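You operate a simulated robot arm through the tools that you are given. There is no shell and no other tool.

You run a simulated robot arm. Do the job below in one go: nothing can be reset, and whatever is moved stays where it is left.

## Task
Check the BLR-254N power station's buttons: switch power, DC and light on and off again.
Fine: one of the three on the blue mat.

The check looks at the end state, three seconds after you hand in, the way a careful person would. Anything else that was tipped, shoved, dropped, spilled or broken makes it a failure.

## Robot
A 7-joint arm with a fingered hand, fixed in place. Base frame: the origin is at the foot of the arm, x ahead of it, y to its left, z up. Readings come in m, rad, newtons and seconds.
Its first joint turns from -2.897 to 2.897 rad. Payload 3.7 kg.
The TCP is the grasp point between the finger pads, 0.025 m short of the fingertips. In the tool frame z runs along the fingers and y along their closing line. Largest opening 0.088 m; the body of the gripper starts 0.029 m behind the TCP. The gripper is a hand of 5 fingers: y runs from the thumb to the fingers, the wrist lies at [-0.013, -0.106, -0.174] in the tool frame, and closing takes about 1.5 s.
Orientation is told as [roll, pitch, yaw] about the base's x, y, z axes, in that order, counted from this pose: with the fingers straight down and the wrist toward the robot, the tool's x, y and z point along [0, 1, 0], [1, 0, 0] and [0, 0, -1] of the base frame.

## Interface
- The arm moves only by the tool servo_tool. Its argument "moves" is a list that holds one entry, the list of rows, each a list of 7 numbers: the shift along the tool's x, y, z in units of 20 mm (1.0 is 20 mm), then the turn, a rotation vector about the tool's x, y, z in units of 5 degrees (1.0 is 5 degrees), then the gripper command, from -1 (fully open) to 1 (shut), values between in proportion. In form: [[[x, y, z, wx, wy, wz, jaw], ...]]. A call has 1 to 20 rows; each row shifts and turns the commanded pose from where the row before left it, along the tool's axes as they then stand. A call with a number of a shift or a turn outside -1 to 1 is refused whole. Rows are played at 5 a second. More than 0.05 m and 0.15 rad between two rows, or a gripper value outside its range, and nothing of the call is played. Where a pose cannot be reached the arm comes as near as it can. A force on the tool above 40 N (or 10 N above the force at the start of the call, whichever is more), or a blocked arm, ends the call early, and 0.2 s more pass. Each finger travels about 0.108 m/s and halts on what it meets, pressing with about 23 N; the grip force reading is that of the motor and also rises with nothing between the fingers. The clock runs only during rows and for 0.2 s after the last one: add rows that do not move to give the fingers time. It gives the time, the measured TCP pose, the force on the tool (base axes), the opening and the grip force at its end, in the units of the frame above (readings bear some noise), with the torque about the TCP (base axes, N m) and any sound that the robot's microphone picked up.
- Cameras (640 x 400 px; columns grow to the right, rows downward): "scene" is fixed at [0.4022, 0.6548, 1.3663]; the picture's right is [-0.83, -0.56, 0.00], its down [-0.54, 0.79, -0.30] and it looks along [0.17, -0.25, -0.95] (base axes); focal length 232 px, centre (320, 200). "wrist" rides on the gripper at [0.059, -0.079, -0.105] in the tool frame; the picture's right is [-0.73, 0.32, -0.61], its down [-0.62, -0.68, 0.38] and it looks along [-0.29, 0.66, 0.70] (tool axes); focal length 234 px, centre (320, 200). There is no depth. A picture from a camera that has moved, and an enlarged one, comes with that camera's place and axes in the base frame and with its lens. The place of the scene camera against the robot may be out by one fixed shift of up to 0.025 m in any direction.
- camera(camera): a new picture of that camera. No time passes.
- set_grasp(shape): the hand has 5 fingers and takes this shape, open, in about a second: jaw (thumb against the fingers, like two jaws); tri (thumb and two fingers); tip (a fingertip pinch); poke (one finger out to press); point (the index stretched); flat (the hand flat); cup (the hand cupped); fist (a fist). The gripper value then closes the fingers along that shape, each until it touches; the sizes above hold for jaw. It gives what a move gives, with no picture.
- inspect(camera, box): a new picture of the part [left, top, right, bottom] of that camera's present view, enlarged. No time passes.
- sign_off(): hands the job in; it is judged then, once.

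Nothing tells you positions but the pictures and the camera data. Unless the task says otherwise, let go and move clear before handing in.

The tools are called after "Emit:" as name(argument=value, ...) on one line, values as JSON. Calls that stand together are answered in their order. servo_tool: Moves the arm, as the interface text tells. Its arguments: {"type":"object","properties":{"moves":{"type":"array"}},"required":["moves"]} The other tools are called the same way: set_grasp (shape) gives the hand a shape; camera (camera) takes a picture; inspect (camera, box) takes an enlarged picture of a part of a camera's view; sign_off () hands the job in.

At the start:

```text
t: 0.0
ee_pos: [0.3374, 0.5509, 1.0212]
ee_rot: [-0.001, -0.001, -0.001]
ft_force: [-0.1, 0.2, -0.1]
moment: [0.03, 0.03, 0.02]
grip_width: 0.0877
finger_force: 0.0
shape: jaw
```

scene: 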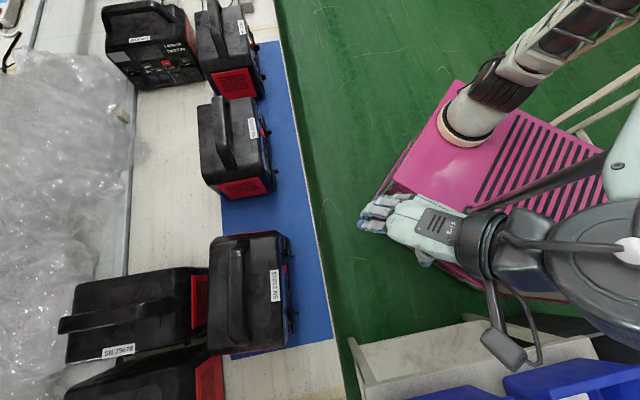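
wrist: 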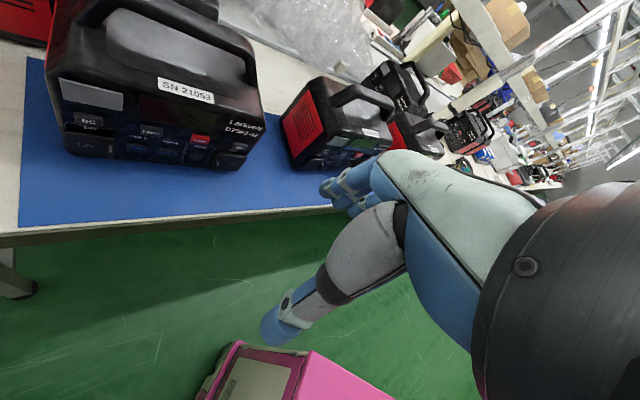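

I see several black power stations with red sides on a bench, three of them on a blue mat, facing the robot side. I'll look closer to find the labels and buttons first.

Emit:
inspect(camera="wrist", box=[20, 0, 280, 200])

Emit:
inspect(camera="wrist", box=[270, 50, 470, 190])

Emit:
inspect(camera="scene", box=[180, 0, 340, 200])

Emit:
inspect(camera="scene", box=[50, 200, 350, 400])

```text
2.00 times, centred on (150, 100) of wrist
camera zoom: at [0.257, 0.6105, 1.1253], right [0.32, -0.73, 0.61], down [-0.68, -0.62, -0.38], along [0.66, -0.29, -0.7], focal length 468 px, centre (660, 400)
```

zoom: 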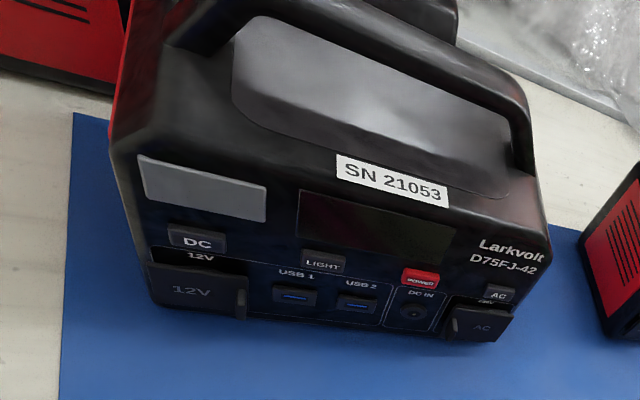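

```text
2.86 times, centred on (370, 120) of wrist
camera zoom: at [0.257, 0.6105, 1.1253], right [0.32, -0.73, 0.61], down [-0.68, -0.62, -0.38], along [0.66, -0.29, -0.7], focal length 669 px, centre (177, 429)
```

zoom: 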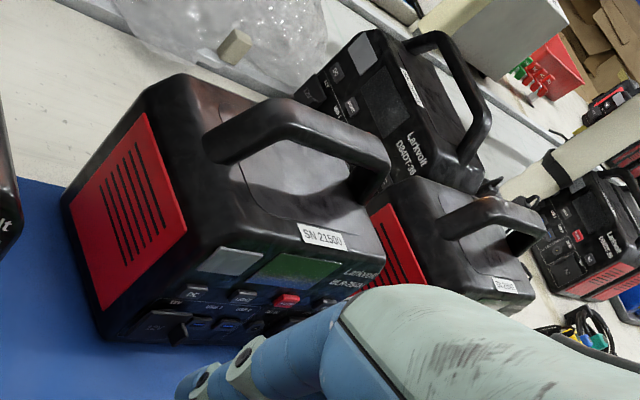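

```text
2.00 times, centred on (260, 100) of scene
camera zoom: at [0.4022, 0.6548, 1.3663], right [-0.83, -0.56, 0.0], down [-0.54, 0.79, -0.3], along [0.17, -0.25, -0.95], focal length 463 px, centre (440, 400)
```

zoom: 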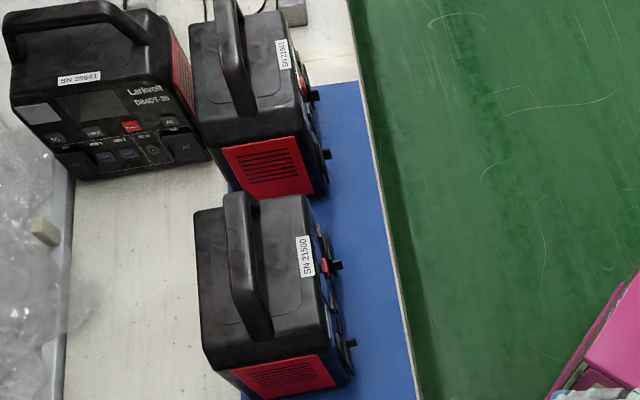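

```text
2.00 times, centred on (200, 300) of scene
camera zoom: at [0.4022, 0.6548, 1.3663], right [-0.83, -0.56, 0.0], down [-0.54, 0.79, -0.3], along [0.17, -0.25, -0.95], focal length 463 px, centre (560, 0)
```

zoom: 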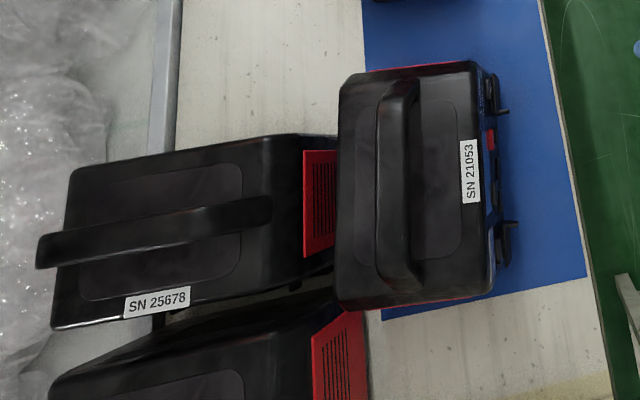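

The middle station on the mat (SN 21500) seems to read "BLR-254…", the nearer one reads D75FJ-42. I'll zoom in further on the labels of both remaining candidates.

Emit:
inspect(camera="wrist", box=[320, 110, 400, 160])

Emit:
inspect(camera="wrist", box=[385, 100, 465, 150])

Emit:
inspect(camera="scene", box=[220, 10, 290, 110])

Emit:
inspect(camera="scene", box=[220, 90, 290, 210])

```text
8.00 times, centred on (360, 135) of wrist
camera zoom: at [0.257, 0.6105, 1.1253], right [0.32, -0.73, 0.61], down [-0.68, -0.62, -0.38], along [0.66, -0.29, -0.7], focal length 1873 px, centre (0, 720)
```

zoom: 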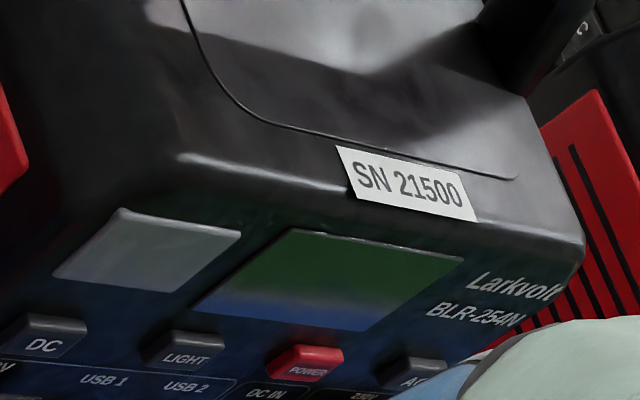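

```text
8.00 times, centred on (425, 125) of wrist
camera zoom: at [0.257, 0.6105, 1.1253], right [0.32, -0.73, 0.61], down [-0.68, -0.62, -0.38], along [0.66, -0.29, -0.7], focal length 1873 px, centre (-520, 800)
```

zoom: 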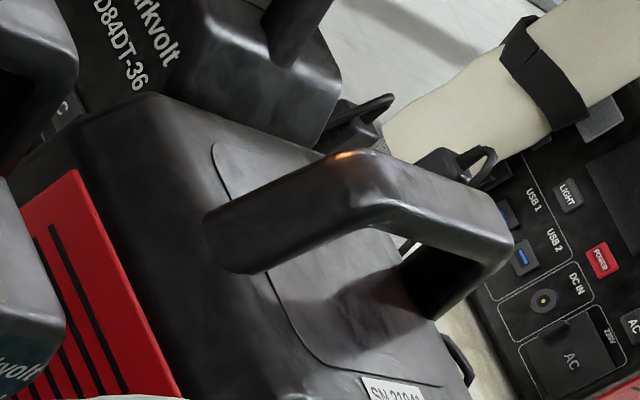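

```text
4.00 times, centred on (255, 60) of scene
camera zoom: at [0.4022, 0.6548, 1.3663], right [-0.83, -0.56, 0.0], down [-0.54, 0.79, -0.3], along [0.17, -0.25, -0.95], focal length 927 px, centre (580, 760)
```

zoom: 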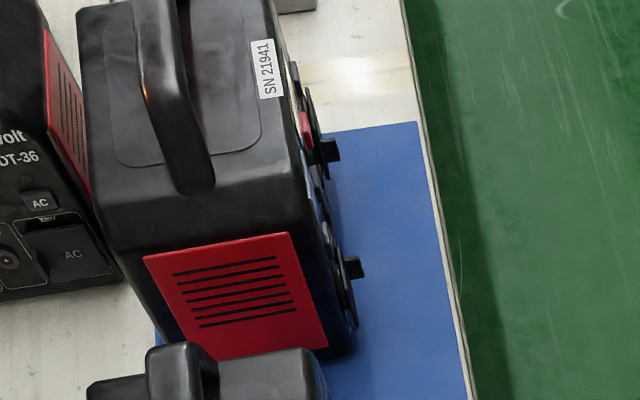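

```text
3.33 times, centred on (255, 150) of scene
camera zoom: at [0.4022, 0.6548, 1.3663], right [-0.83, -0.56, 0.0], down [-0.54, 0.79, -0.3], along [0.17, -0.25, -0.95], focal length 772 px, centre (537, 367)
```

zoom: 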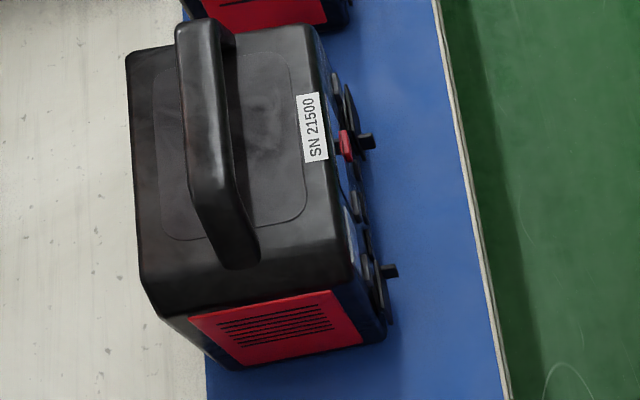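

The middle station on the mat, SN 21500, reads BLR-254N; its power button triangulates to about (0.73, 0.45, 0.83), with its front facing back toward the robot. I'll put the hand in the poke shape here in free space and see what the finger looks like.

Emit:
set_grasp(shape="poke")

Emit:
camera(camera="wrist")

Emit:
camera(camera="scene")

```text
t: 0.9
ee_pos: [0.3366, 0.5511, 1.0217]
ee_rot: [-0.001, 0.001, 0.0]
ft_force: [0.1, -0.3, -0.2]
moment: [-0.01, 0.02, 0.01]
grip_width: 0.0001
finger_force: 0.1
shape: poke
```

```text
taken
camera wrist: at [0.257, 0.6105, 1.1253], right [0.32, -0.73, 0.61], down [-0.68, -0.62, -0.38], along [0.66, -0.29, -0.7], focal length 234 px, centre (320, 200)
```

wrist: 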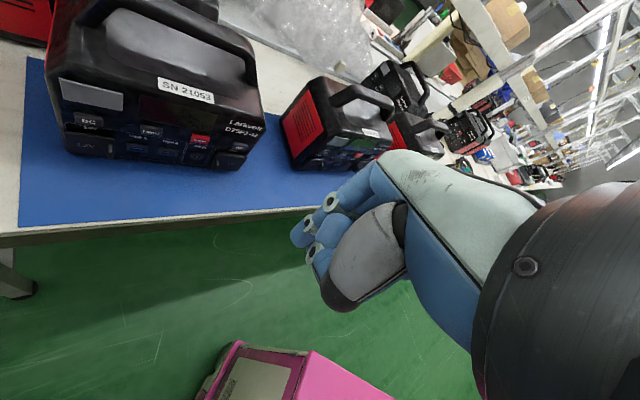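

```text
taken
```

scene: 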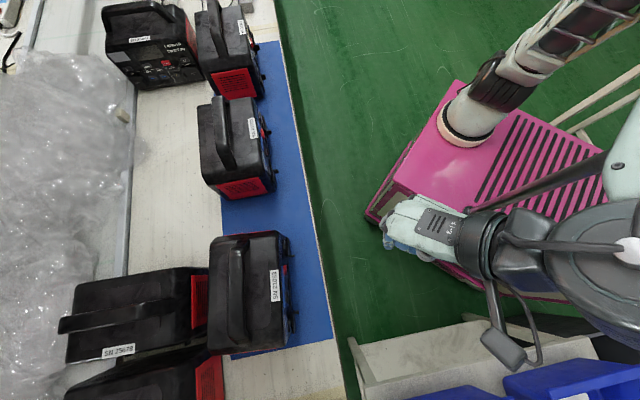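

The hand changed shape; I need to see exactly where the pressing fingertip is, so I zoom in on the hand.

Emit:
inspect(camera="wrist", box=[270, 140, 430, 320])

Emit:
inspect(camera="scene", box=[360, 170, 520, 270])

```text
2.22 times, centred on (350, 230) of wrist
camera zoom: at [0.257, 0.6105, 1.1253], right [0.32, -0.73, 0.61], down [-0.68, -0.62, -0.38], along [0.66, -0.29, -0.7], focal length 520 px, centre (253, 133)
```

zoom: 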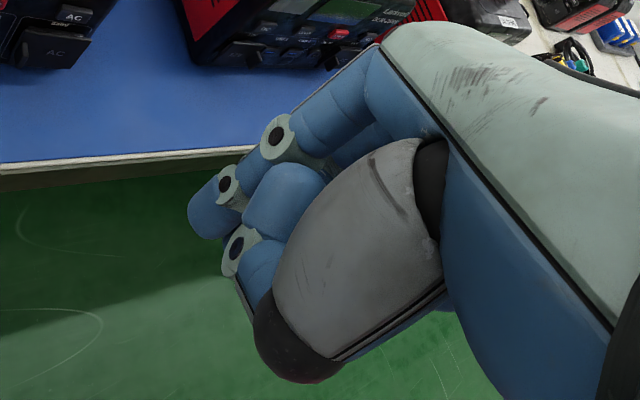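

```text
4.00 times, centred on (440, 220) of scene
camera zoom: at [0.4022, 0.6548, 1.3663], right [-0.83, -0.56, 0.0], down [-0.54, 0.79, -0.3], along [0.17, -0.25, -0.95], focal length 927 px, centre (-160, 120)
```

zoom: 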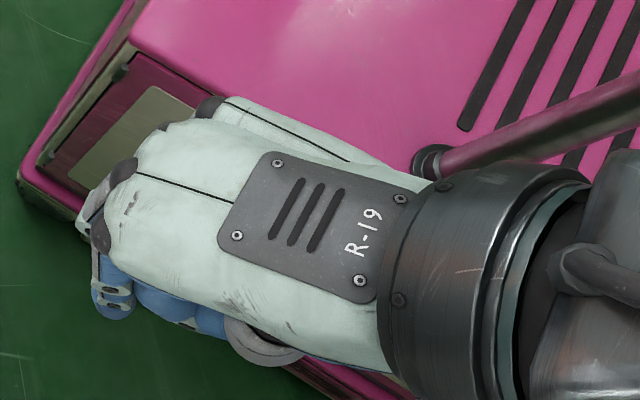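

The index points along tool z with the other digits curled close to it. I'll compare with the "point" shape to see which leaves more clearance around the tip.

Emit:
set_grasp(shape="point")

Emit:
inspect(camera="wrist", box=[230, 110, 430, 320])

Emit:
inspect(camera="scene", box=[340, 170, 500, 270])

```text
t: 1.8
ee_pos: [0.3359, 0.551, 1.0216]
ee_rot: [0.001, -0.001, 0.0]
ft_force: [1.2, 0.2, 0.3]
moment: [0.0, 0.0, 0.0]
grip_width: 0.0
finger_force: 0.0
shape: point
```

```text
1.90 times, centred on (330, 215) of wrist
camera zoom: at [0.257, 0.6105, 1.1253], right [0.32, -0.73, 0.61], down [-0.68, -0.62, -0.38], along [0.66, -0.29, -0.7], focal length 446 px, centre (301, 171)
```

zoom: 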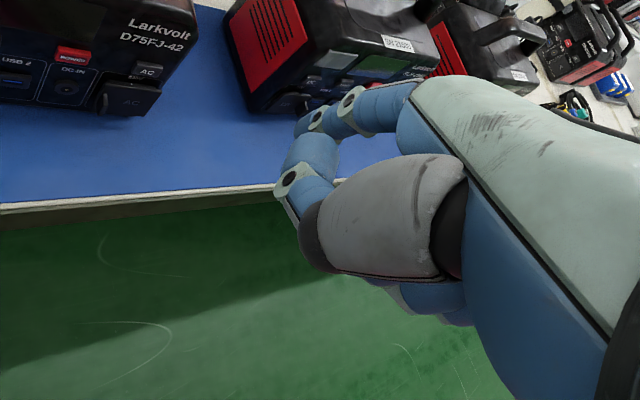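

```text
4.00 times, centred on (420, 220) of scene
camera zoom: at [0.4022, 0.6548, 1.3663], right [-0.83, -0.56, 0.0], down [-0.54, 0.79, -0.3], along [0.17, -0.25, -0.95], focal length 927 px, centre (-80, 120)
```

zoom: 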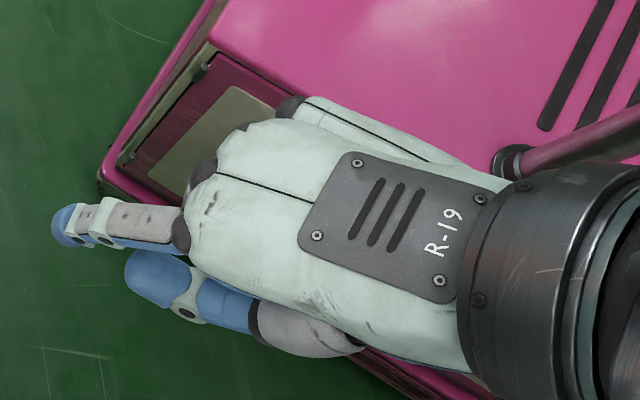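

In "point", the index is stretched well ahead of the thumb and knuckles, which suits pressing. I'll stay in open space over the aisle, yaw the hand about 40° toward the bench and tilt it up 40° so the finger points at the panels.

Emit:
servo_tool(moves=[[[0, 0, 0, 0, 0, -1, -1], [0, 0, 0, 0, 0, -1, -1], [0, 0, 0, 0, 0, -1, -1], [0, 0, 0, 0, 0, -1, -1], [0, 0, 0, 0, 0, -1, -1], [0, 0, 0, 0, 0, -1, -1], [0, 0, 0, 0, 0, -1, -1], [0, 0, 0, 0, 0, -1, -1], [0, 0, 0, 0, 0, 0, -1], [0, 0, 0, 0, 0, 0, -1]]])

Emit:
camera(camera="scene")

Emit:
camera(camera="wrist")

```text
t: 4.0
ee_pos: [0.336, 0.5528, 1.022]
ee_rot: [0.001, -0.001, 0.699]
ft_force: [0.2, 0.6, -0.4]
moment: [-0.03, -0.02, 0.04]
grip_width: 0.0
finger_force: 0.0
shape: point
```

```text
taken
```

scene: 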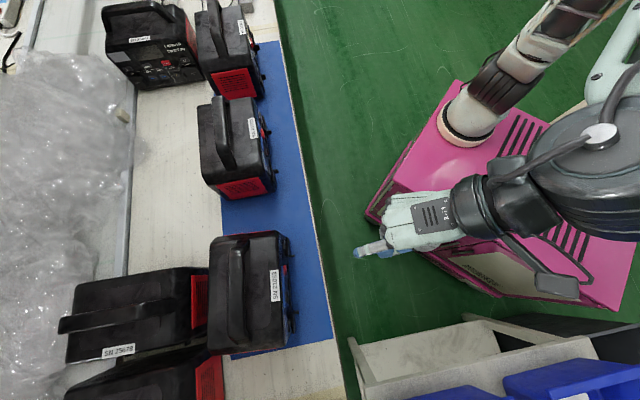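

```text
taken
camera wrist: at [0.2376, 0.5461, 1.1256], right [0.71, -0.35, 0.61], down [-0.12, -0.92, -0.38], along [0.69, 0.2, -0.7], focal length 234 px, centre (320, 200)
```

wrist: 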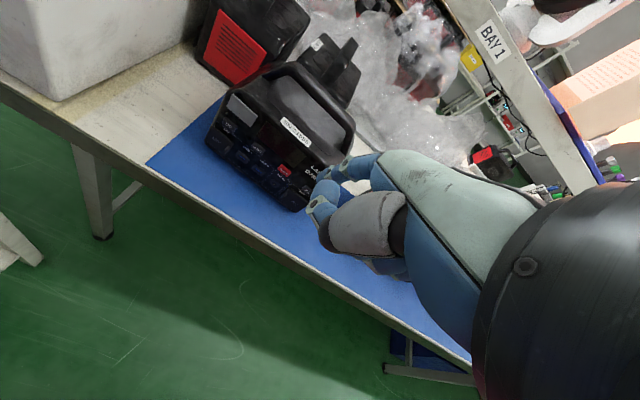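

The yaw went as expected. Now I'll slide the hand to the right along the bench edge (staying over the aisle) while tilting it up, so the wrist camera faces the middle station.

Emit:
servo_tool(moves=[[[-1, 0, 0, -1, 0, 0, -1], [-1, 0, 0, -1, 0, 0, -1], [-1, 0, 0, -1, 0, 0, -1], [-1, 0, 0, -1, 0, 0, -1], [-1, 0, 0, -1, 0, 0, -1], [-1, 0, 0, -1, 0, 0, -1], [-1, 0, 0, -1, 0, 0, -1], [-1, 0, 0, -1, 0, 0, -1], [-1, 0, 0, 0, 0, 0, -1], [-1, 0, 0, 0, 0, 0, -1], [-1, 0, 0, 0, 0, 0, -1], [-1, 0, 0, 0, 0, 0, -1], [0, 0, 0, 0, 0, 0, -1], [0, 0, 0, 0, 0, 0, -1]]])

Emit:
camera(camera="scene")

Emit:
camera(camera="wrist")

```text
t: 7.0
ee_pos: [0.4925, 0.3681, 1.0195]
ee_rot: [0.0, -0.698, 0.696]
ft_force: [-0.1, 1.2, -0.1]
moment: [0.01, -0.04, -0.02]
grip_width: 0.0001
finger_force: 0.0
shape: point
```

```text
taken
```

scene: 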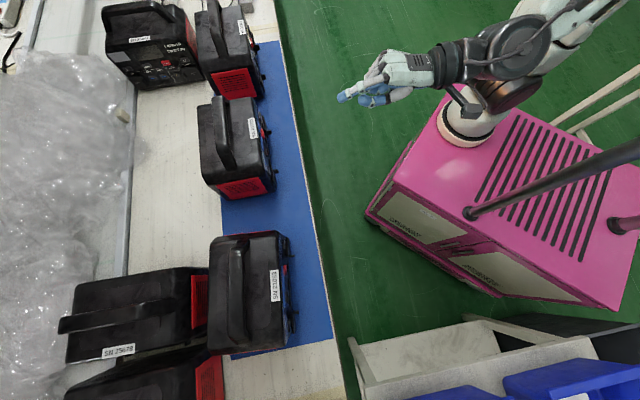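

```text
taken
camera wrist: at [0.355, 0.3295, 1.0475], right [0.36, -0.65, 0.67], down [0.19, -0.65, -0.73], along [0.91, 0.39, -0.11], focal length 234 px, centre (320, 200)
```

wrist: 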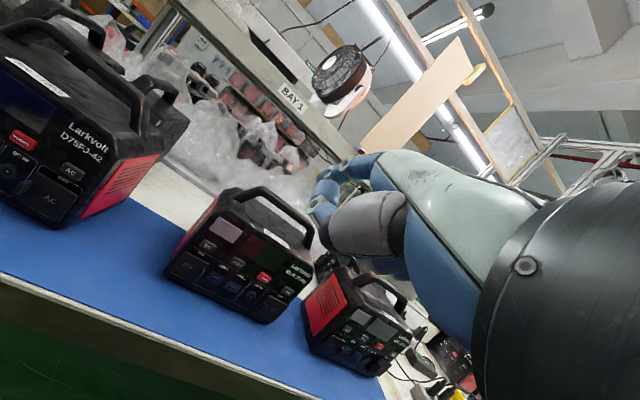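

Now the wrist camera faces the stations. I'll zoom in on the middle panel and the third station's label to be sure which is the BLR-254N.

Emit:
inspect(camera="wrist", box=[160, 180, 320, 330])

Emit:
inspect(camera="wrist", box=[300, 260, 420, 380])

Emit:
inspect(camera="wrist", box=[290, 130, 430, 280])

Emit:
inspect(camera="scene", box=[320, 20, 480, 120])

```text
2.67 times, centred on (240, 255) of wrist
camera zoom: at [0.355, 0.3295, 1.0475], right [0.36, -0.65, 0.67], down [0.19, -0.65, -0.73], along [0.91, 0.39, -0.11], focal length 624 px, centre (533, 53)
```

zoom: 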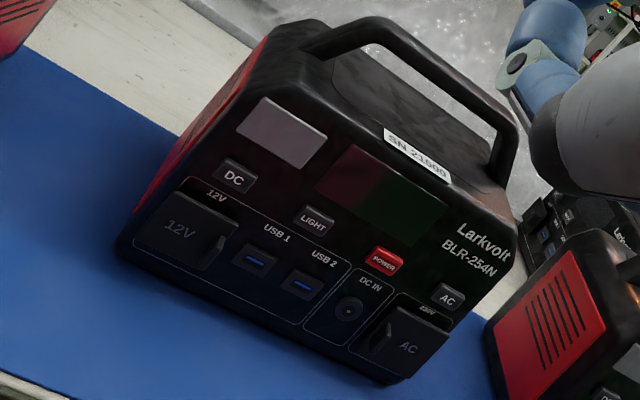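

```text
3.33 times, centred on (360, 320) of wrist
camera zoom: at [0.355, 0.3295, 1.0475], right [0.36, -0.65, 0.67], down [0.19, -0.65, -0.73], along [0.91, 0.39, -0.11], focal length 781 px, centre (187, -200)
```

zoom: 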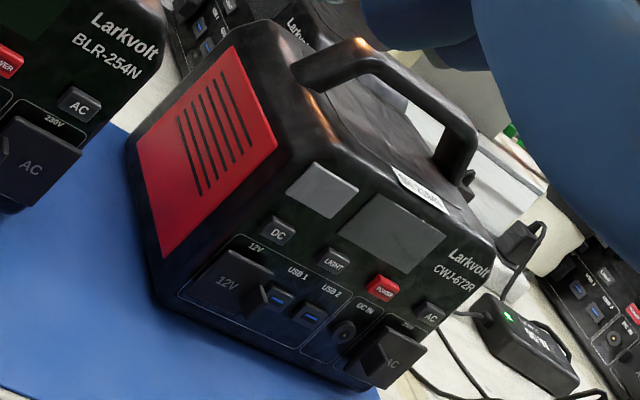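

```text
2.67 times, centred on (360, 205) of wrist
camera zoom: at [0.355, 0.3295, 1.0475], right [0.36, -0.65, 0.67], down [0.19, -0.65, -0.73], along [0.91, 0.39, -0.11], focal length 624 px, centre (213, 187)
```

zoom: 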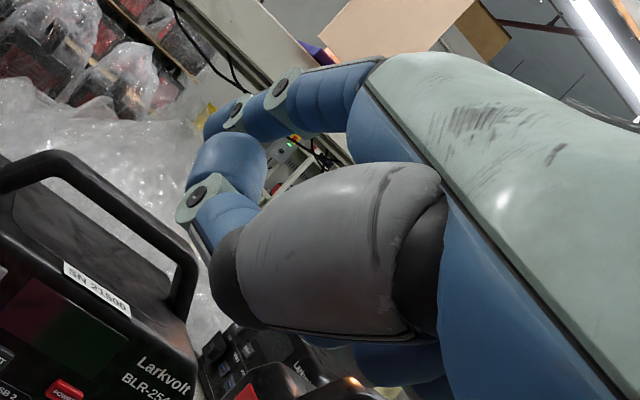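

```text
4.00 times, centred on (400, 70) of scene
camera zoom: at [0.4022, 0.6548, 1.3663], right [-0.83, -0.56, 0.0], down [-0.54, 0.79, -0.3], along [0.17, -0.25, -0.95], focal length 927 px, centre (0, 720)
```

zoom: 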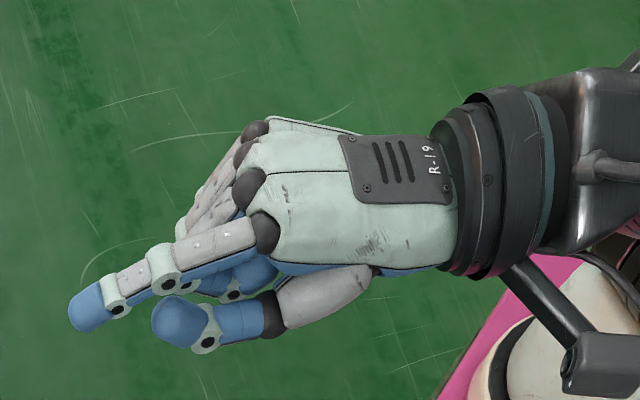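

The middle station is confirmed as BLR-254N (neighbours are D75FJ-42 and CWJ-672R). Two wrist views put DC at about (0.623, 0.528, 0.848), LIGHT at (0.662, 0.492, 0.849) and POWER at (0.699, 0.456, 0.849), with the panel facing 47° back toward the base. I'll move to roughly 10 cm in front of POWER and a little above.

Emit:
servo_tool(moves=[[[-0.6, -0.297, 1.0, 0, 0, 0, -1], [-0.6, -0.297, 1.0, 0, 0, 0, -1], [-0.6, -0.297, 1.0, 0, 0, 0, -1], [-0.6, -0.297, 1.0, 0, 0, 0, -1], [-0.6, -0.297, 1.0, 0, 0, 0, -1], [-0.6, -0.297, 1.0, 0, 0, 0, -1], [-0.6, -0.297, 1.0, 0, 0, 0, -1], [-0.6, -0.297, 1.0, 0, 0, 0, -1], [0, 0, 0, 0, 0, 0, -1], [0, 0, 0, 0, 0, 0, -1]]])

Emit:
camera(camera="scene")

Emit:
camera(camera="wrist")

```text
t: 9.2
ee_pos: [0.6039, 0.3377, 0.8685]
ee_rot: [0.001, -0.699, 0.698]
ft_force: [-0.9, 0.8, -0.5]
moment: [-0.04, -0.02, 0.03]
grip_width: 0.0001
finger_force: 0.1
shape: point
```

```text
taken
```

scene: 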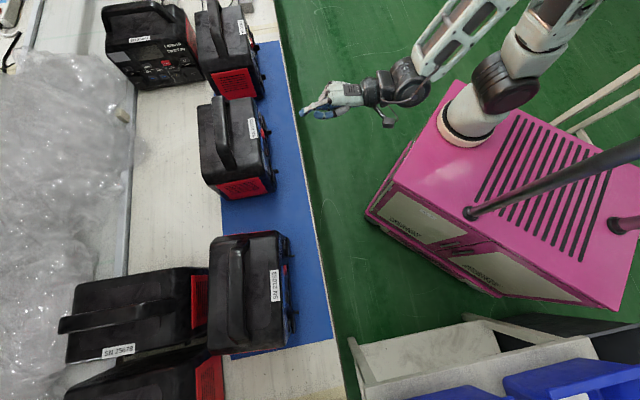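

```text
taken
camera wrist: at [0.468, 0.3, 0.897], right [0.36, -0.65, 0.67], down [0.19, -0.65, -0.73], along [0.91, 0.39, -0.11], focal length 234 px, centre (320, 200)
```

wrist: 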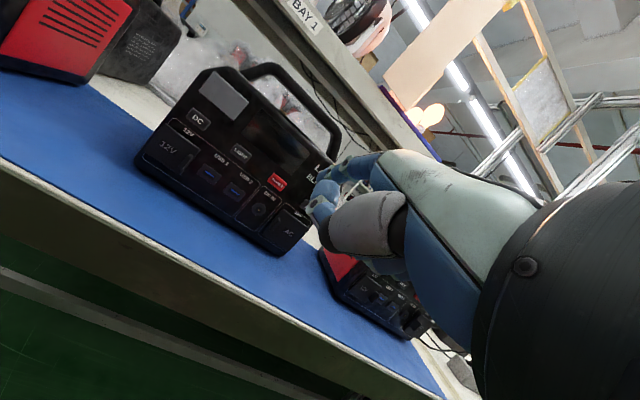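

The finger is about 10 cm in front of the panel, as planned. I'll zoom in on panel and fingertip to refine both positions before approaching.

Emit:
inspect(camera="wrist", box=[170, 90, 350, 250])

Emit:
inspect(camera="scene", box=[240, 70, 360, 150])

Emit:
inspect(camera="wrist", box=[290, 140, 390, 210])

```text
2.50 times, centred on (260, 170) of wrist
camera zoom: at [0.468, 0.3, 0.897], right [0.36, -0.65, 0.67], down [0.19, -0.65, -0.73], along [0.91, 0.39, -0.11], focal length 585 px, centre (470, 275)
```

zoom: 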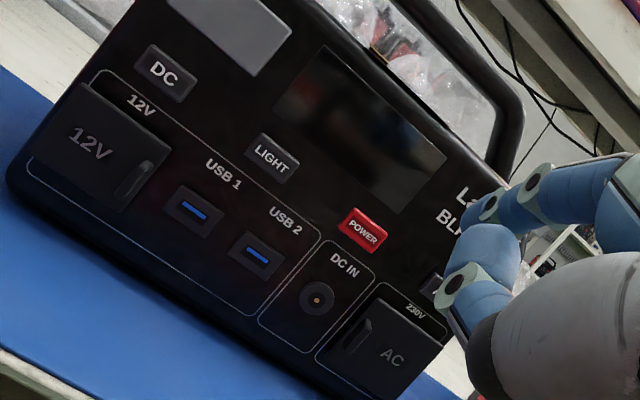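

```text
5.00 times, centred on (300, 110) of scene
camera zoom: at [0.4022, 0.6548, 1.3663], right [-0.83, -0.56, 0.0], down [-0.54, 0.79, -0.3], along [0.17, -0.25, -0.95], focal length 1158 px, centre (420, 650)
```

zoom: 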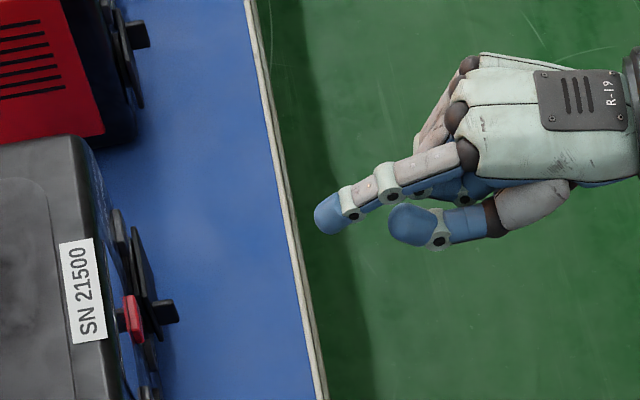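

```text
5.71 times, centred on (340, 175) of wrist
camera zoom: at [0.468, 0.3, 0.897], right [0.36, -0.65, 0.67], down [0.19, -0.65, -0.73], along [0.91, 0.39, -0.11], focal length 1338 px, centre (206, 343)
```

zoom: 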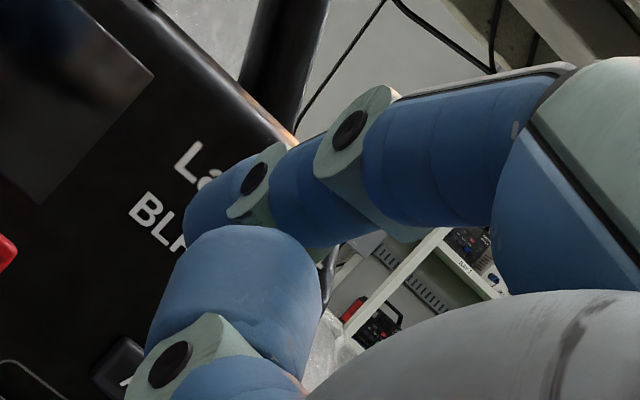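

Everything agrees: buttons at z≈0.848, fingertip about 5 cm ahead of and 2 cm above the TCP. I'll approach to about 3 cm in front of POWER and check again.

Emit:
servo_tool(moves=[[[0.107, 0.232, 0.749, 0, 0, 0, -1], [0.107, 0.232, 0.749, 0, 0, 0, -1], [0.107, 0.232, 0.749, 0, 0, 0, -1], [0.107, 0.232, 0.749, 0, 0, 0, -1], [0.107, 0.232, 0.749, 0, 0, 0, -1], [0, 0, 0, 0, 0, 0, -1], [0, 0, 0, 0, 0, 0, -1]]])

Emit:
camera(camera="wrist")

Emit:
inspect(camera="scene", box=[240, 80, 340, 180])

Emit:
inspect(camera="wrist", box=[250, 120, 410, 220])

```text
t: 10.8
ee_pos: [0.6476, 0.3878, 0.8256]
ee_rot: [-0.001, -0.698, 0.699]
ft_force: [-0.4, 0.8, 0.1]
moment: [-0.03, 0.02, -0.02]
grip_width: 0.0
finger_force: 0.1
shape: point
```

```text
taken
camera wrist: at [0.5113, 0.3503, 0.8536], right [0.36, -0.65, 0.67], down [0.19, -0.65, -0.73], along [0.91, 0.39, -0.11], focal length 234 px, centre (320, 200)
```

wrist: 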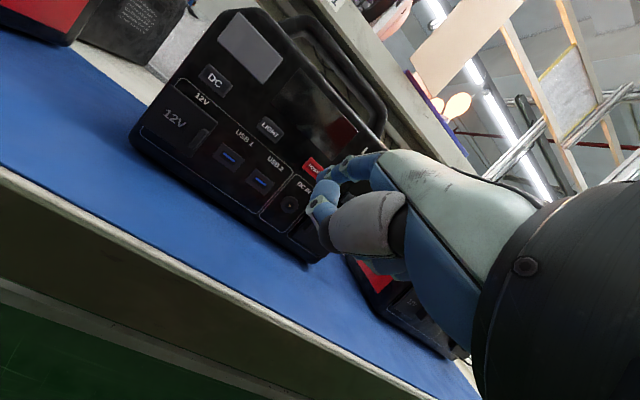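

```text
4.00 times, centred on (290, 130) of scene
camera zoom: at [0.4022, 0.6548, 1.3663], right [-0.83, -0.56, 0.0], down [-0.54, 0.79, -0.3], along [0.17, -0.25, -0.95], focal length 927 px, centre (440, 480)
```

zoom: 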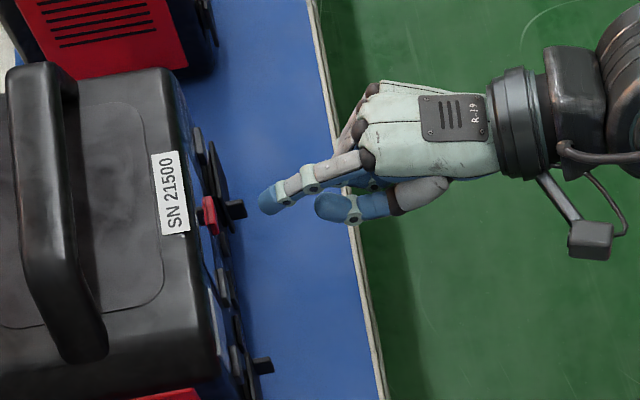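

```text
4.00 times, centred on (330, 170) of wrist
camera zoom: at [0.5113, 0.3503, 0.8536], right [0.36, -0.65, 0.67], down [0.19, -0.65, -0.73], along [0.91, 0.39, -0.11], focal length 937 px, centre (280, 320)
```

zoom: 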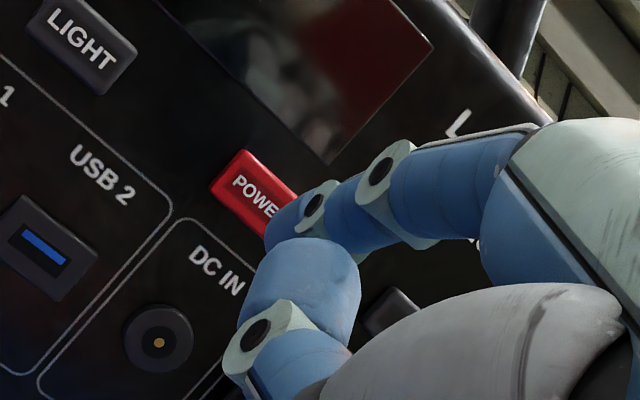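

The fingertip lines up with POWER in both views, about 3 cm out. I'll advance 2 cm along the panel normal, then go in millimetre steps watching the force.

Emit:
servo_tool(moves=[[[0.045, 0.19, 0.16, 0, 0, 0, -1], [0.045, 0.19, 0.16, 0, 0, 0, -1], [0.045, 0.19, 0.16, 0, 0, 0, -1], [0.045, 0.19, 0.16, 0, 0, 0, -1], [0, 0, 0, 0, 0, 0, -1]]])

Emit:
inspect(camera="scene", box=[250, 105, 300, 155])

Emit:
inspect(camera="wrist", box=[250, 120, 410, 220])

```text
t: 12.0
ee_pos: [0.6608, 0.4033, 0.8257]
ee_rot: [0.0, -0.698, 0.699]
ft_force: [0.9, -0.3, 0.4]
moment: [0.02, 0.02, -0.02]
grip_width: 0.0002
finger_force: 0.1
shape: point
```

```text
8.00 times, centred on (275, 130) of scene
camera zoom: at [0.4022, 0.6548, 1.3663], right [-0.83, -0.56, 0.0], down [-0.54, 0.79, -0.3], along [0.17, -0.25, -0.95], focal length 1854 px, centre (680, 760)
```

zoom: 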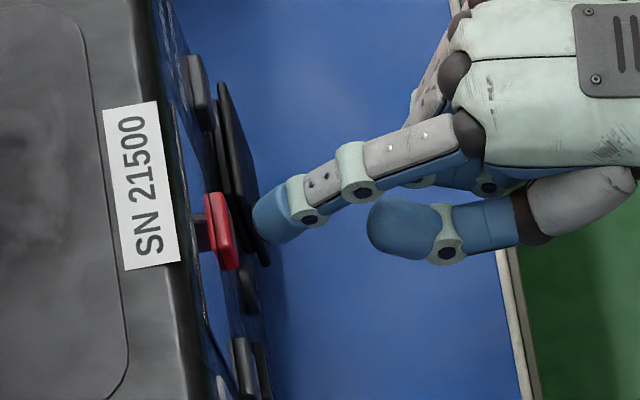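

```text
4.00 times, centred on (330, 170) of wrist
camera zoom: at [0.5237, 0.3658, 0.8549], right [0.36, -0.65, 0.67], down [0.19, -0.66, -0.73], along [0.91, 0.39, -0.11], focal length 937 px, centre (280, 320)
```

zoom: 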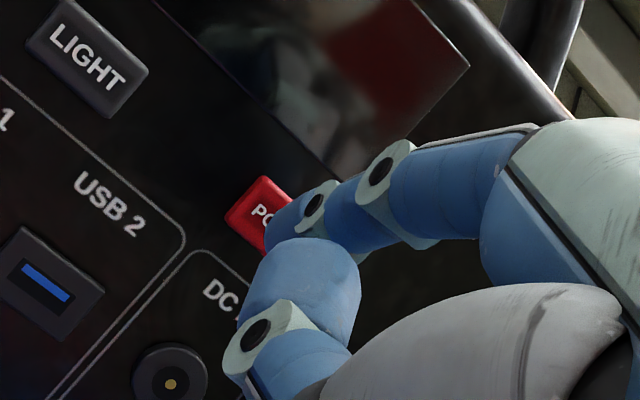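

About 6 mm gap remains and the contact would be ~3 mm right of the button's centre, so I'll trim left and slightly down while making small steps in.

Emit:
servo_tool(moves=[[[0.04, 0.049, 0.058, 0, 0, 0, -1], [0.04, 0.049, 0.058, 0, 0, 0, -1], [0.04, 0.049, 0.058, 0, 0, 0, -1], [0.04, 0.049, 0.058, 0, 0, 0, -1], [0, 0, 0, 0, 0, 0, -1]]])

Emit:
inspect(camera="scene", box=[250, 105, 300, 155])

Emit:
inspect(camera="wrist", box=[250, 120, 410, 220])

```text
t: 13.2
ee_pos: [0.6624, 0.409, 0.8247]
ee_rot: [-0.001, -0.699, 0.697]
ft_force: [-0.2, -0.2, -0.9]
moment: [-0.01, -0.03, -0.01]
grip_width: 0.0002
finger_force: 0.1
shape: point
```

```text
8.00 times, centred on (275, 130) of scene
camera zoom: at [0.4022, 0.6548, 1.3663], right [-0.83, -0.56, 0.0], down [-0.54, 0.79, -0.3], along [0.17, -0.25, -0.95], focal length 1854 px, centre (680, 760)
```

zoom: 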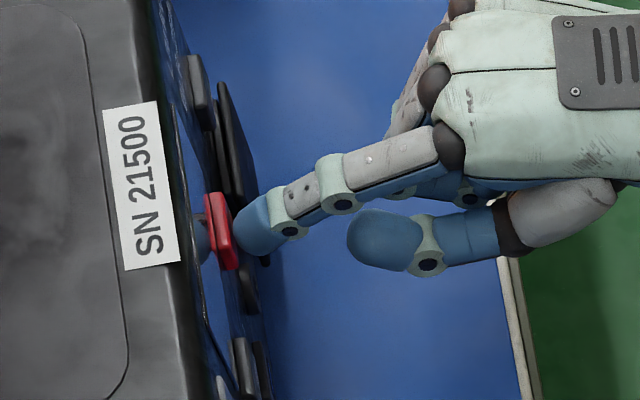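

```text
4.00 times, centred on (330, 170) of wrist
camera zoom: at [0.5268, 0.3721, 0.8539], right [0.36, -0.65, 0.67], down [0.19, -0.65, -0.73], along [0.91, 0.39, -0.11], focal length 937 px, centre (280, 320)
```

zoom: 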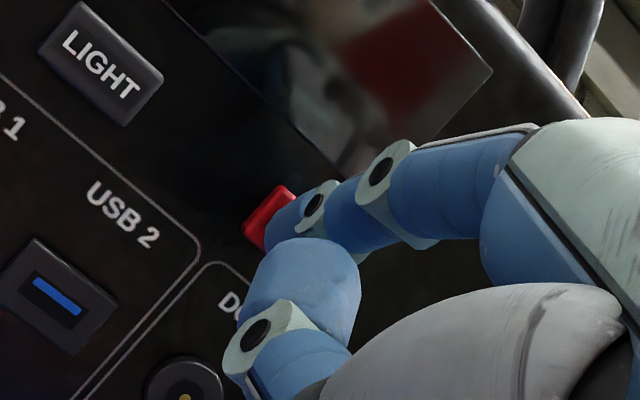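

The tip is centred on POWER and nearly touching. Now I press in 1 mm steps, reading force and sound.

Emit:
servo_tool(moves=[[[0.006, 0.038, 0.032, 0, 0, 0, -1], [0.006, 0.038, 0.032, 0, 0, 0, -1], [0, 0, 0, 0, 0, 0, -1]]])

Emit:
inspect(camera="wrist", box=[250, 120, 410, 220])

```text
t: 14.0
ee_pos: [0.6644, 0.4109, 0.8247]
ee_rot: [0.0, -0.698, 0.698]
ft_force: [0.1, -0.2, -0.8]
moment: [0.01, 0.0, 0.0]
grip_width: 0.0807
finger_force: 0.0
shape: point
```

```text
4.00 times, centred on (330, 170) of wrist
camera zoom: at [0.5282, 0.3733, 0.8537], right [0.36, -0.65, 0.67], down [0.19, -0.65, -0.73], along [0.91, 0.39, -0.11], focal length 937 px, centre (280, 320)
```

zoom: 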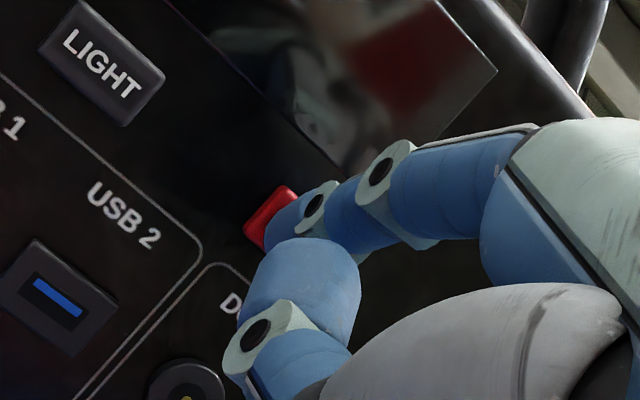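

No force yet. I continue another 2 mm.

Emit:
servo_tool(moves=[[[0.006, 0.038, 0.032, 0, 0, 0, -1], [0.006, 0.038, 0.032, 0, 0, 0, -1], [0, 0, 0, 0, 0, 0, -1]]])

Emit:
inspect(camera="scene", box=[250, 105, 300, 155])

Emit:
inspect(camera="wrist", box=[250, 120, 410, 220])

```text
t: 14.8
ee_pos: [0.6646, 0.4115, 0.825]
ee_rot: [-0.002, -0.7, 0.699]
ft_force: [-1.6, -1.6, 1.3]
moment: [0.06, -0.05, 0.05]
grip_width: 0.0805
finger_force: 0.1
shape: point
heard: click
```

```text
8.00 times, centred on (275, 130) of scene
camera zoom: at [0.4022, 0.6548, 1.3663], right [-0.83, -0.56, 0.0], down [-0.54, 0.79, -0.3], along [0.17, -0.25, -0.95], focal length 1854 px, centre (680, 760)
```

zoom: 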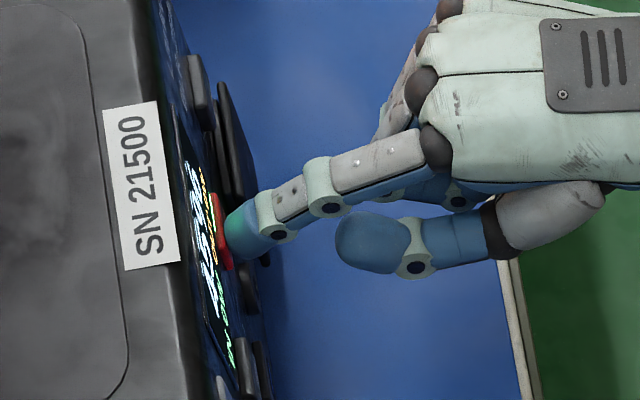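

```text
4.00 times, centred on (330, 170) of wrist
camera zoom: at [0.5292, 0.3751, 0.854], right [0.36, -0.65, 0.67], down [0.19, -0.65, -0.73], along [0.91, 0.39, -0.11], focal length 937 px, centre (280, 320)
```

zoom: 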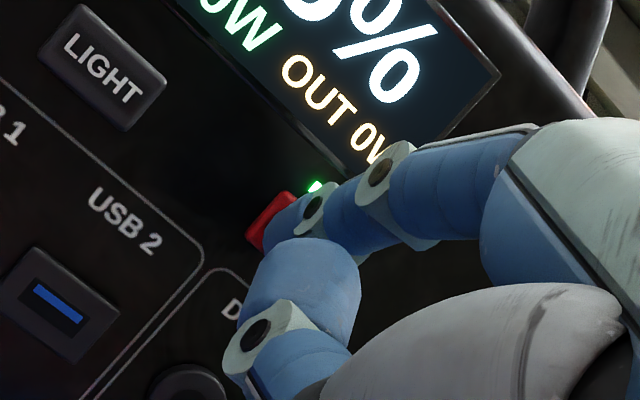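

POWER clicked: the display lit and a green LED shows. I'll back straight off 2 cm and slide left 52 mm to LIGHT.

Emit:
servo_tool(moves=[[[-0.0295, -0.19, -0.16, 0, 0, 0, -1], [-0.0295, -0.19, -0.16, 0, 0, 0, -1], [-0.0295, -0.19, -0.16, 0, 0, 0, -1], [-0.0295, -0.19, -0.16, 0, 0, 0, -1], [0.645, -0.059, -0.049, 0, 0, 0, -1], [0.645, -0.059, -0.049, 0, 0, 0, -1], [0.645, -0.059, -0.049, 0, 0, 0, -1], [0.645, -0.059, -0.049, 0, 0, 0, -1], [0, 0, 0, 0, 0, 0, -1], [0, 0, 0, 0, 0, 0, -1]]])

Emit:
inspect(camera="scene", box=[250, 115, 310, 175])

Emit:
inspect(camera="wrist", box=[190, 80, 430, 230])

```text
t: 17.0
ee_pos: [0.6127, 0.4343, 0.8257]
ee_rot: [-0.001, -0.698, 0.697]
ft_force: [0.3, 0.4, -0.6]
moment: [0.0, 0.02, -0.03]
grip_width: 0.0804
finger_force: 0.0
shape: point
```

```text
6.67 times, centred on (280, 145) of scene
camera zoom: at [0.4022, 0.6548, 1.3663], right [-0.83, -0.56, 0.0], down [-0.54, 0.79, -0.3], along [0.17, -0.25, -0.95], focal length 1545 px, centre (587, 567)
```

zoom: 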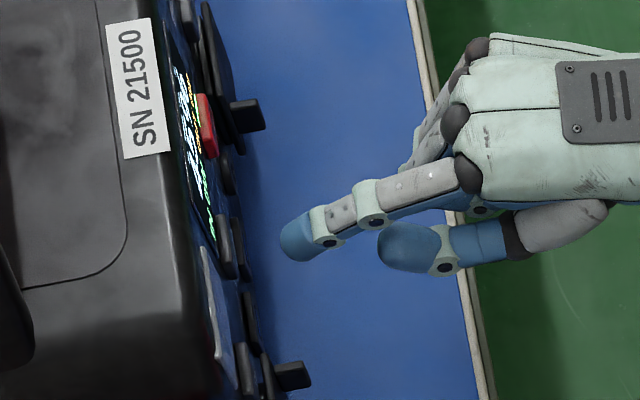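

```text
2.67 times, centred on (310, 155) of wrist
camera zoom: at [0.477, 0.3965, 0.8538], right [0.36, -0.65, 0.67], down [0.19, -0.65, -0.73], along [0.91, 0.39, -0.11], focal length 624 px, centre (347, 320)
```

zoom: 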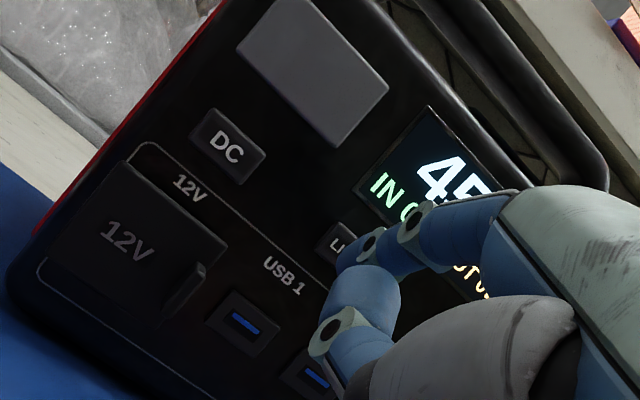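

Hand is 2 cm in front of LIGHT, aligned in both views. I'll advance 16 mm and then press in small steps.

Emit:
servo_tool(moves=[[[0.0236, 0.152, 0.128, 0, 0, 0, -1], [0.0236, 0.152, 0.128, 0, 0, 0, -1], [0.0236, 0.152, 0.128, 0, 0, 0, -1], [0.0236, 0.152, 0.128, 0, 0, 0, -1], [0, 0, 0, 0, 0, 0, -1]]])

Emit:
inspect(camera="scene", box=[250, 115, 310, 175])

Emit:
inspect(camera="wrist", box=[250, 120, 410, 220])

```text
t: 18.2
ee_pos: [0.624, 0.4453, 0.8246]
ee_rot: [-0.001, -0.696, 0.697]
ft_force: [0.1, 0.1, 0.1]
moment: [-0.01, 0.02, 0.01]
grip_width: 0.0804
finger_force: 0.1
shape: point
```

```text
6.67 times, centred on (280, 145) of scene
camera zoom: at [0.4022, 0.6548, 1.3663], right [-0.83, -0.56, 0.0], down [-0.54, 0.79, -0.3], along [0.17, -0.25, -0.95], focal length 1545 px, centre (587, 567)
```

zoom: 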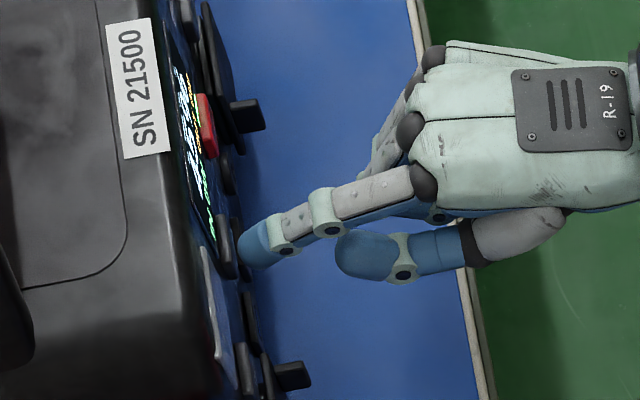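

```text
4.00 times, centred on (330, 170) of wrist
camera zoom: at [0.488, 0.4077, 0.8534], right [0.36, -0.65, 0.67], down [0.19, -0.65, -0.73], along [0.91, 0.39, -0.11], focal length 937 px, centre (280, 320)
```

zoom: 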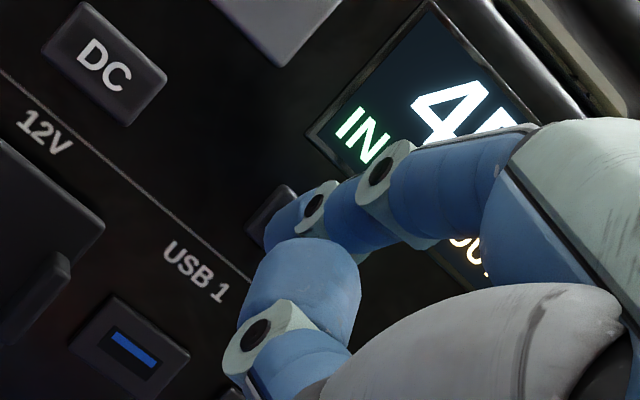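

The tip is right at LIGHT with the same alignment as before. Pressing in 1 mm steps.

Emit:
servo_tool(moves=[[[0.006, 0.038, 0.032, 0, 0, 0, -1], [0.006, 0.038, 0.032, 0, 0, 0, -1], [0.006, 0.038, 0.032, 0, 0, 0, -1], [0, 0, 0, 0, 0, 0, -1]]])

Emit:
inspect(camera="wrist", box=[250, 120, 410, 220])

```text
t: 19.2
ee_pos: [0.6271, 0.4463, 0.8257]
ee_rot: [0.0, -0.699, 0.698]
ft_force: [0.0, 0.0, -0.3]
moment: [0.04, -0.01, 0.01]
grip_width: 0.0806
finger_force: 0.1
shape: point
```

```text
4.00 times, centred on (330, 170) of wrist
camera zoom: at [0.4904, 0.41, 0.8532], right [0.36, -0.65, 0.67], down [0.19, -0.65, -0.73], along [0.91, 0.39, -0.11], focal length 937 px, centre (280, 320)
```

zoom: 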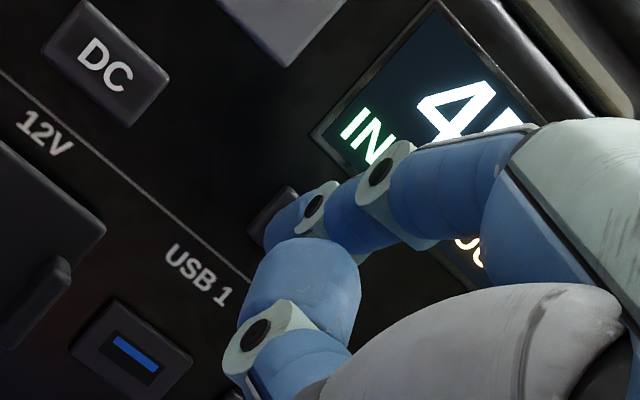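

No click yet, so I continue 1–2 mm more.

Emit:
servo_tool(moves=[[[0.006, 0.038, 0.032, 0, 0, 0, -1], [0.003, 0.019, 0.016, 0, 0, 0, -1], [0, 0, 0, 0, 0, 0, -1]]])

Emit:
inspect(camera="wrist", box=[190, 80, 430, 230])

Emit:
inspect(camera="scene", box=[250, 115, 310, 175])

```text
t: 20.0
ee_pos: [0.6281, 0.449, 0.8256]
ee_rot: [-0.001, -0.699, 0.698]
ft_force: [-2.6, -2.1, 0.2]
moment: [0.09, -0.06, 0.01]
grip_width: 0.0804
finger_force: 0.0
shape: point
heard: click
```

```text
2.67 times, centred on (310, 155) of wrist
camera zoom: at [0.4918, 0.4113, 0.8535], right [0.36, -0.65, 0.67], down [0.19, -0.65, -0.73], along [0.91, 0.39, -0.11], focal length 624 px, centre (347, 320)
```

zoom: 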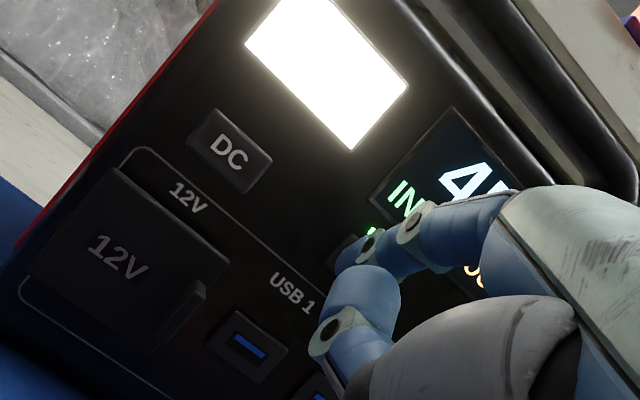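

```text
6.67 times, centred on (280, 145) of scene
camera zoom: at [0.4022, 0.6548, 1.3663], right [-0.83, -0.56, 0.0], down [-0.54, 0.79, -0.3], along [0.17, -0.25, -0.95], focal length 1545 px, centre (587, 567)
```

zoom: 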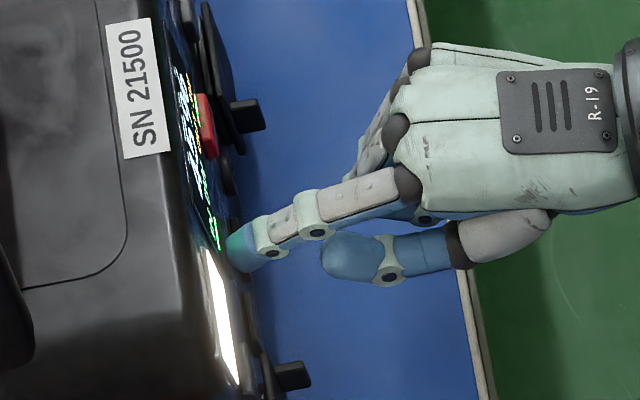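

LIGHT clicked and the lamp is on. I'll back off 8 mm to release, then press again the same way to switch it off.

Emit:
servo_tool(moves=[[[-0.0236, -0.152, -0.128, 0, 0, 0, -1], [-0.0236, -0.152, -0.128, 0, 0, 0, -1], [0, 0, 0, 0, 0, 0, -1], [0, 0, 0, 0, 0, 0, -1]]])

Emit:
inspect(camera="wrist", box=[190, 80, 430, 230])

```text
t: 21.0
ee_pos: [0.6227, 0.4424, 0.8241]
ee_rot: [0.0, -0.698, 0.698]
ft_force: [-0.9, 0.2, 0.1]
moment: [0.0, 0.01, 0.01]
grip_width: 0.0808
finger_force: 0.0
shape: point
```

```text
2.67 times, centred on (310, 155) of wrist
camera zoom: at [0.4864, 0.4056, 0.8532], right [0.36, -0.65, 0.67], down [0.19, -0.65, -0.73], along [0.91, 0.39, -0.11], focal length 624 px, centre (347, 320)
```

zoom: 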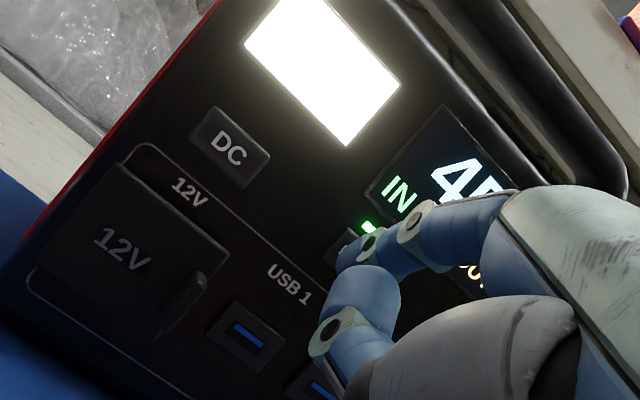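

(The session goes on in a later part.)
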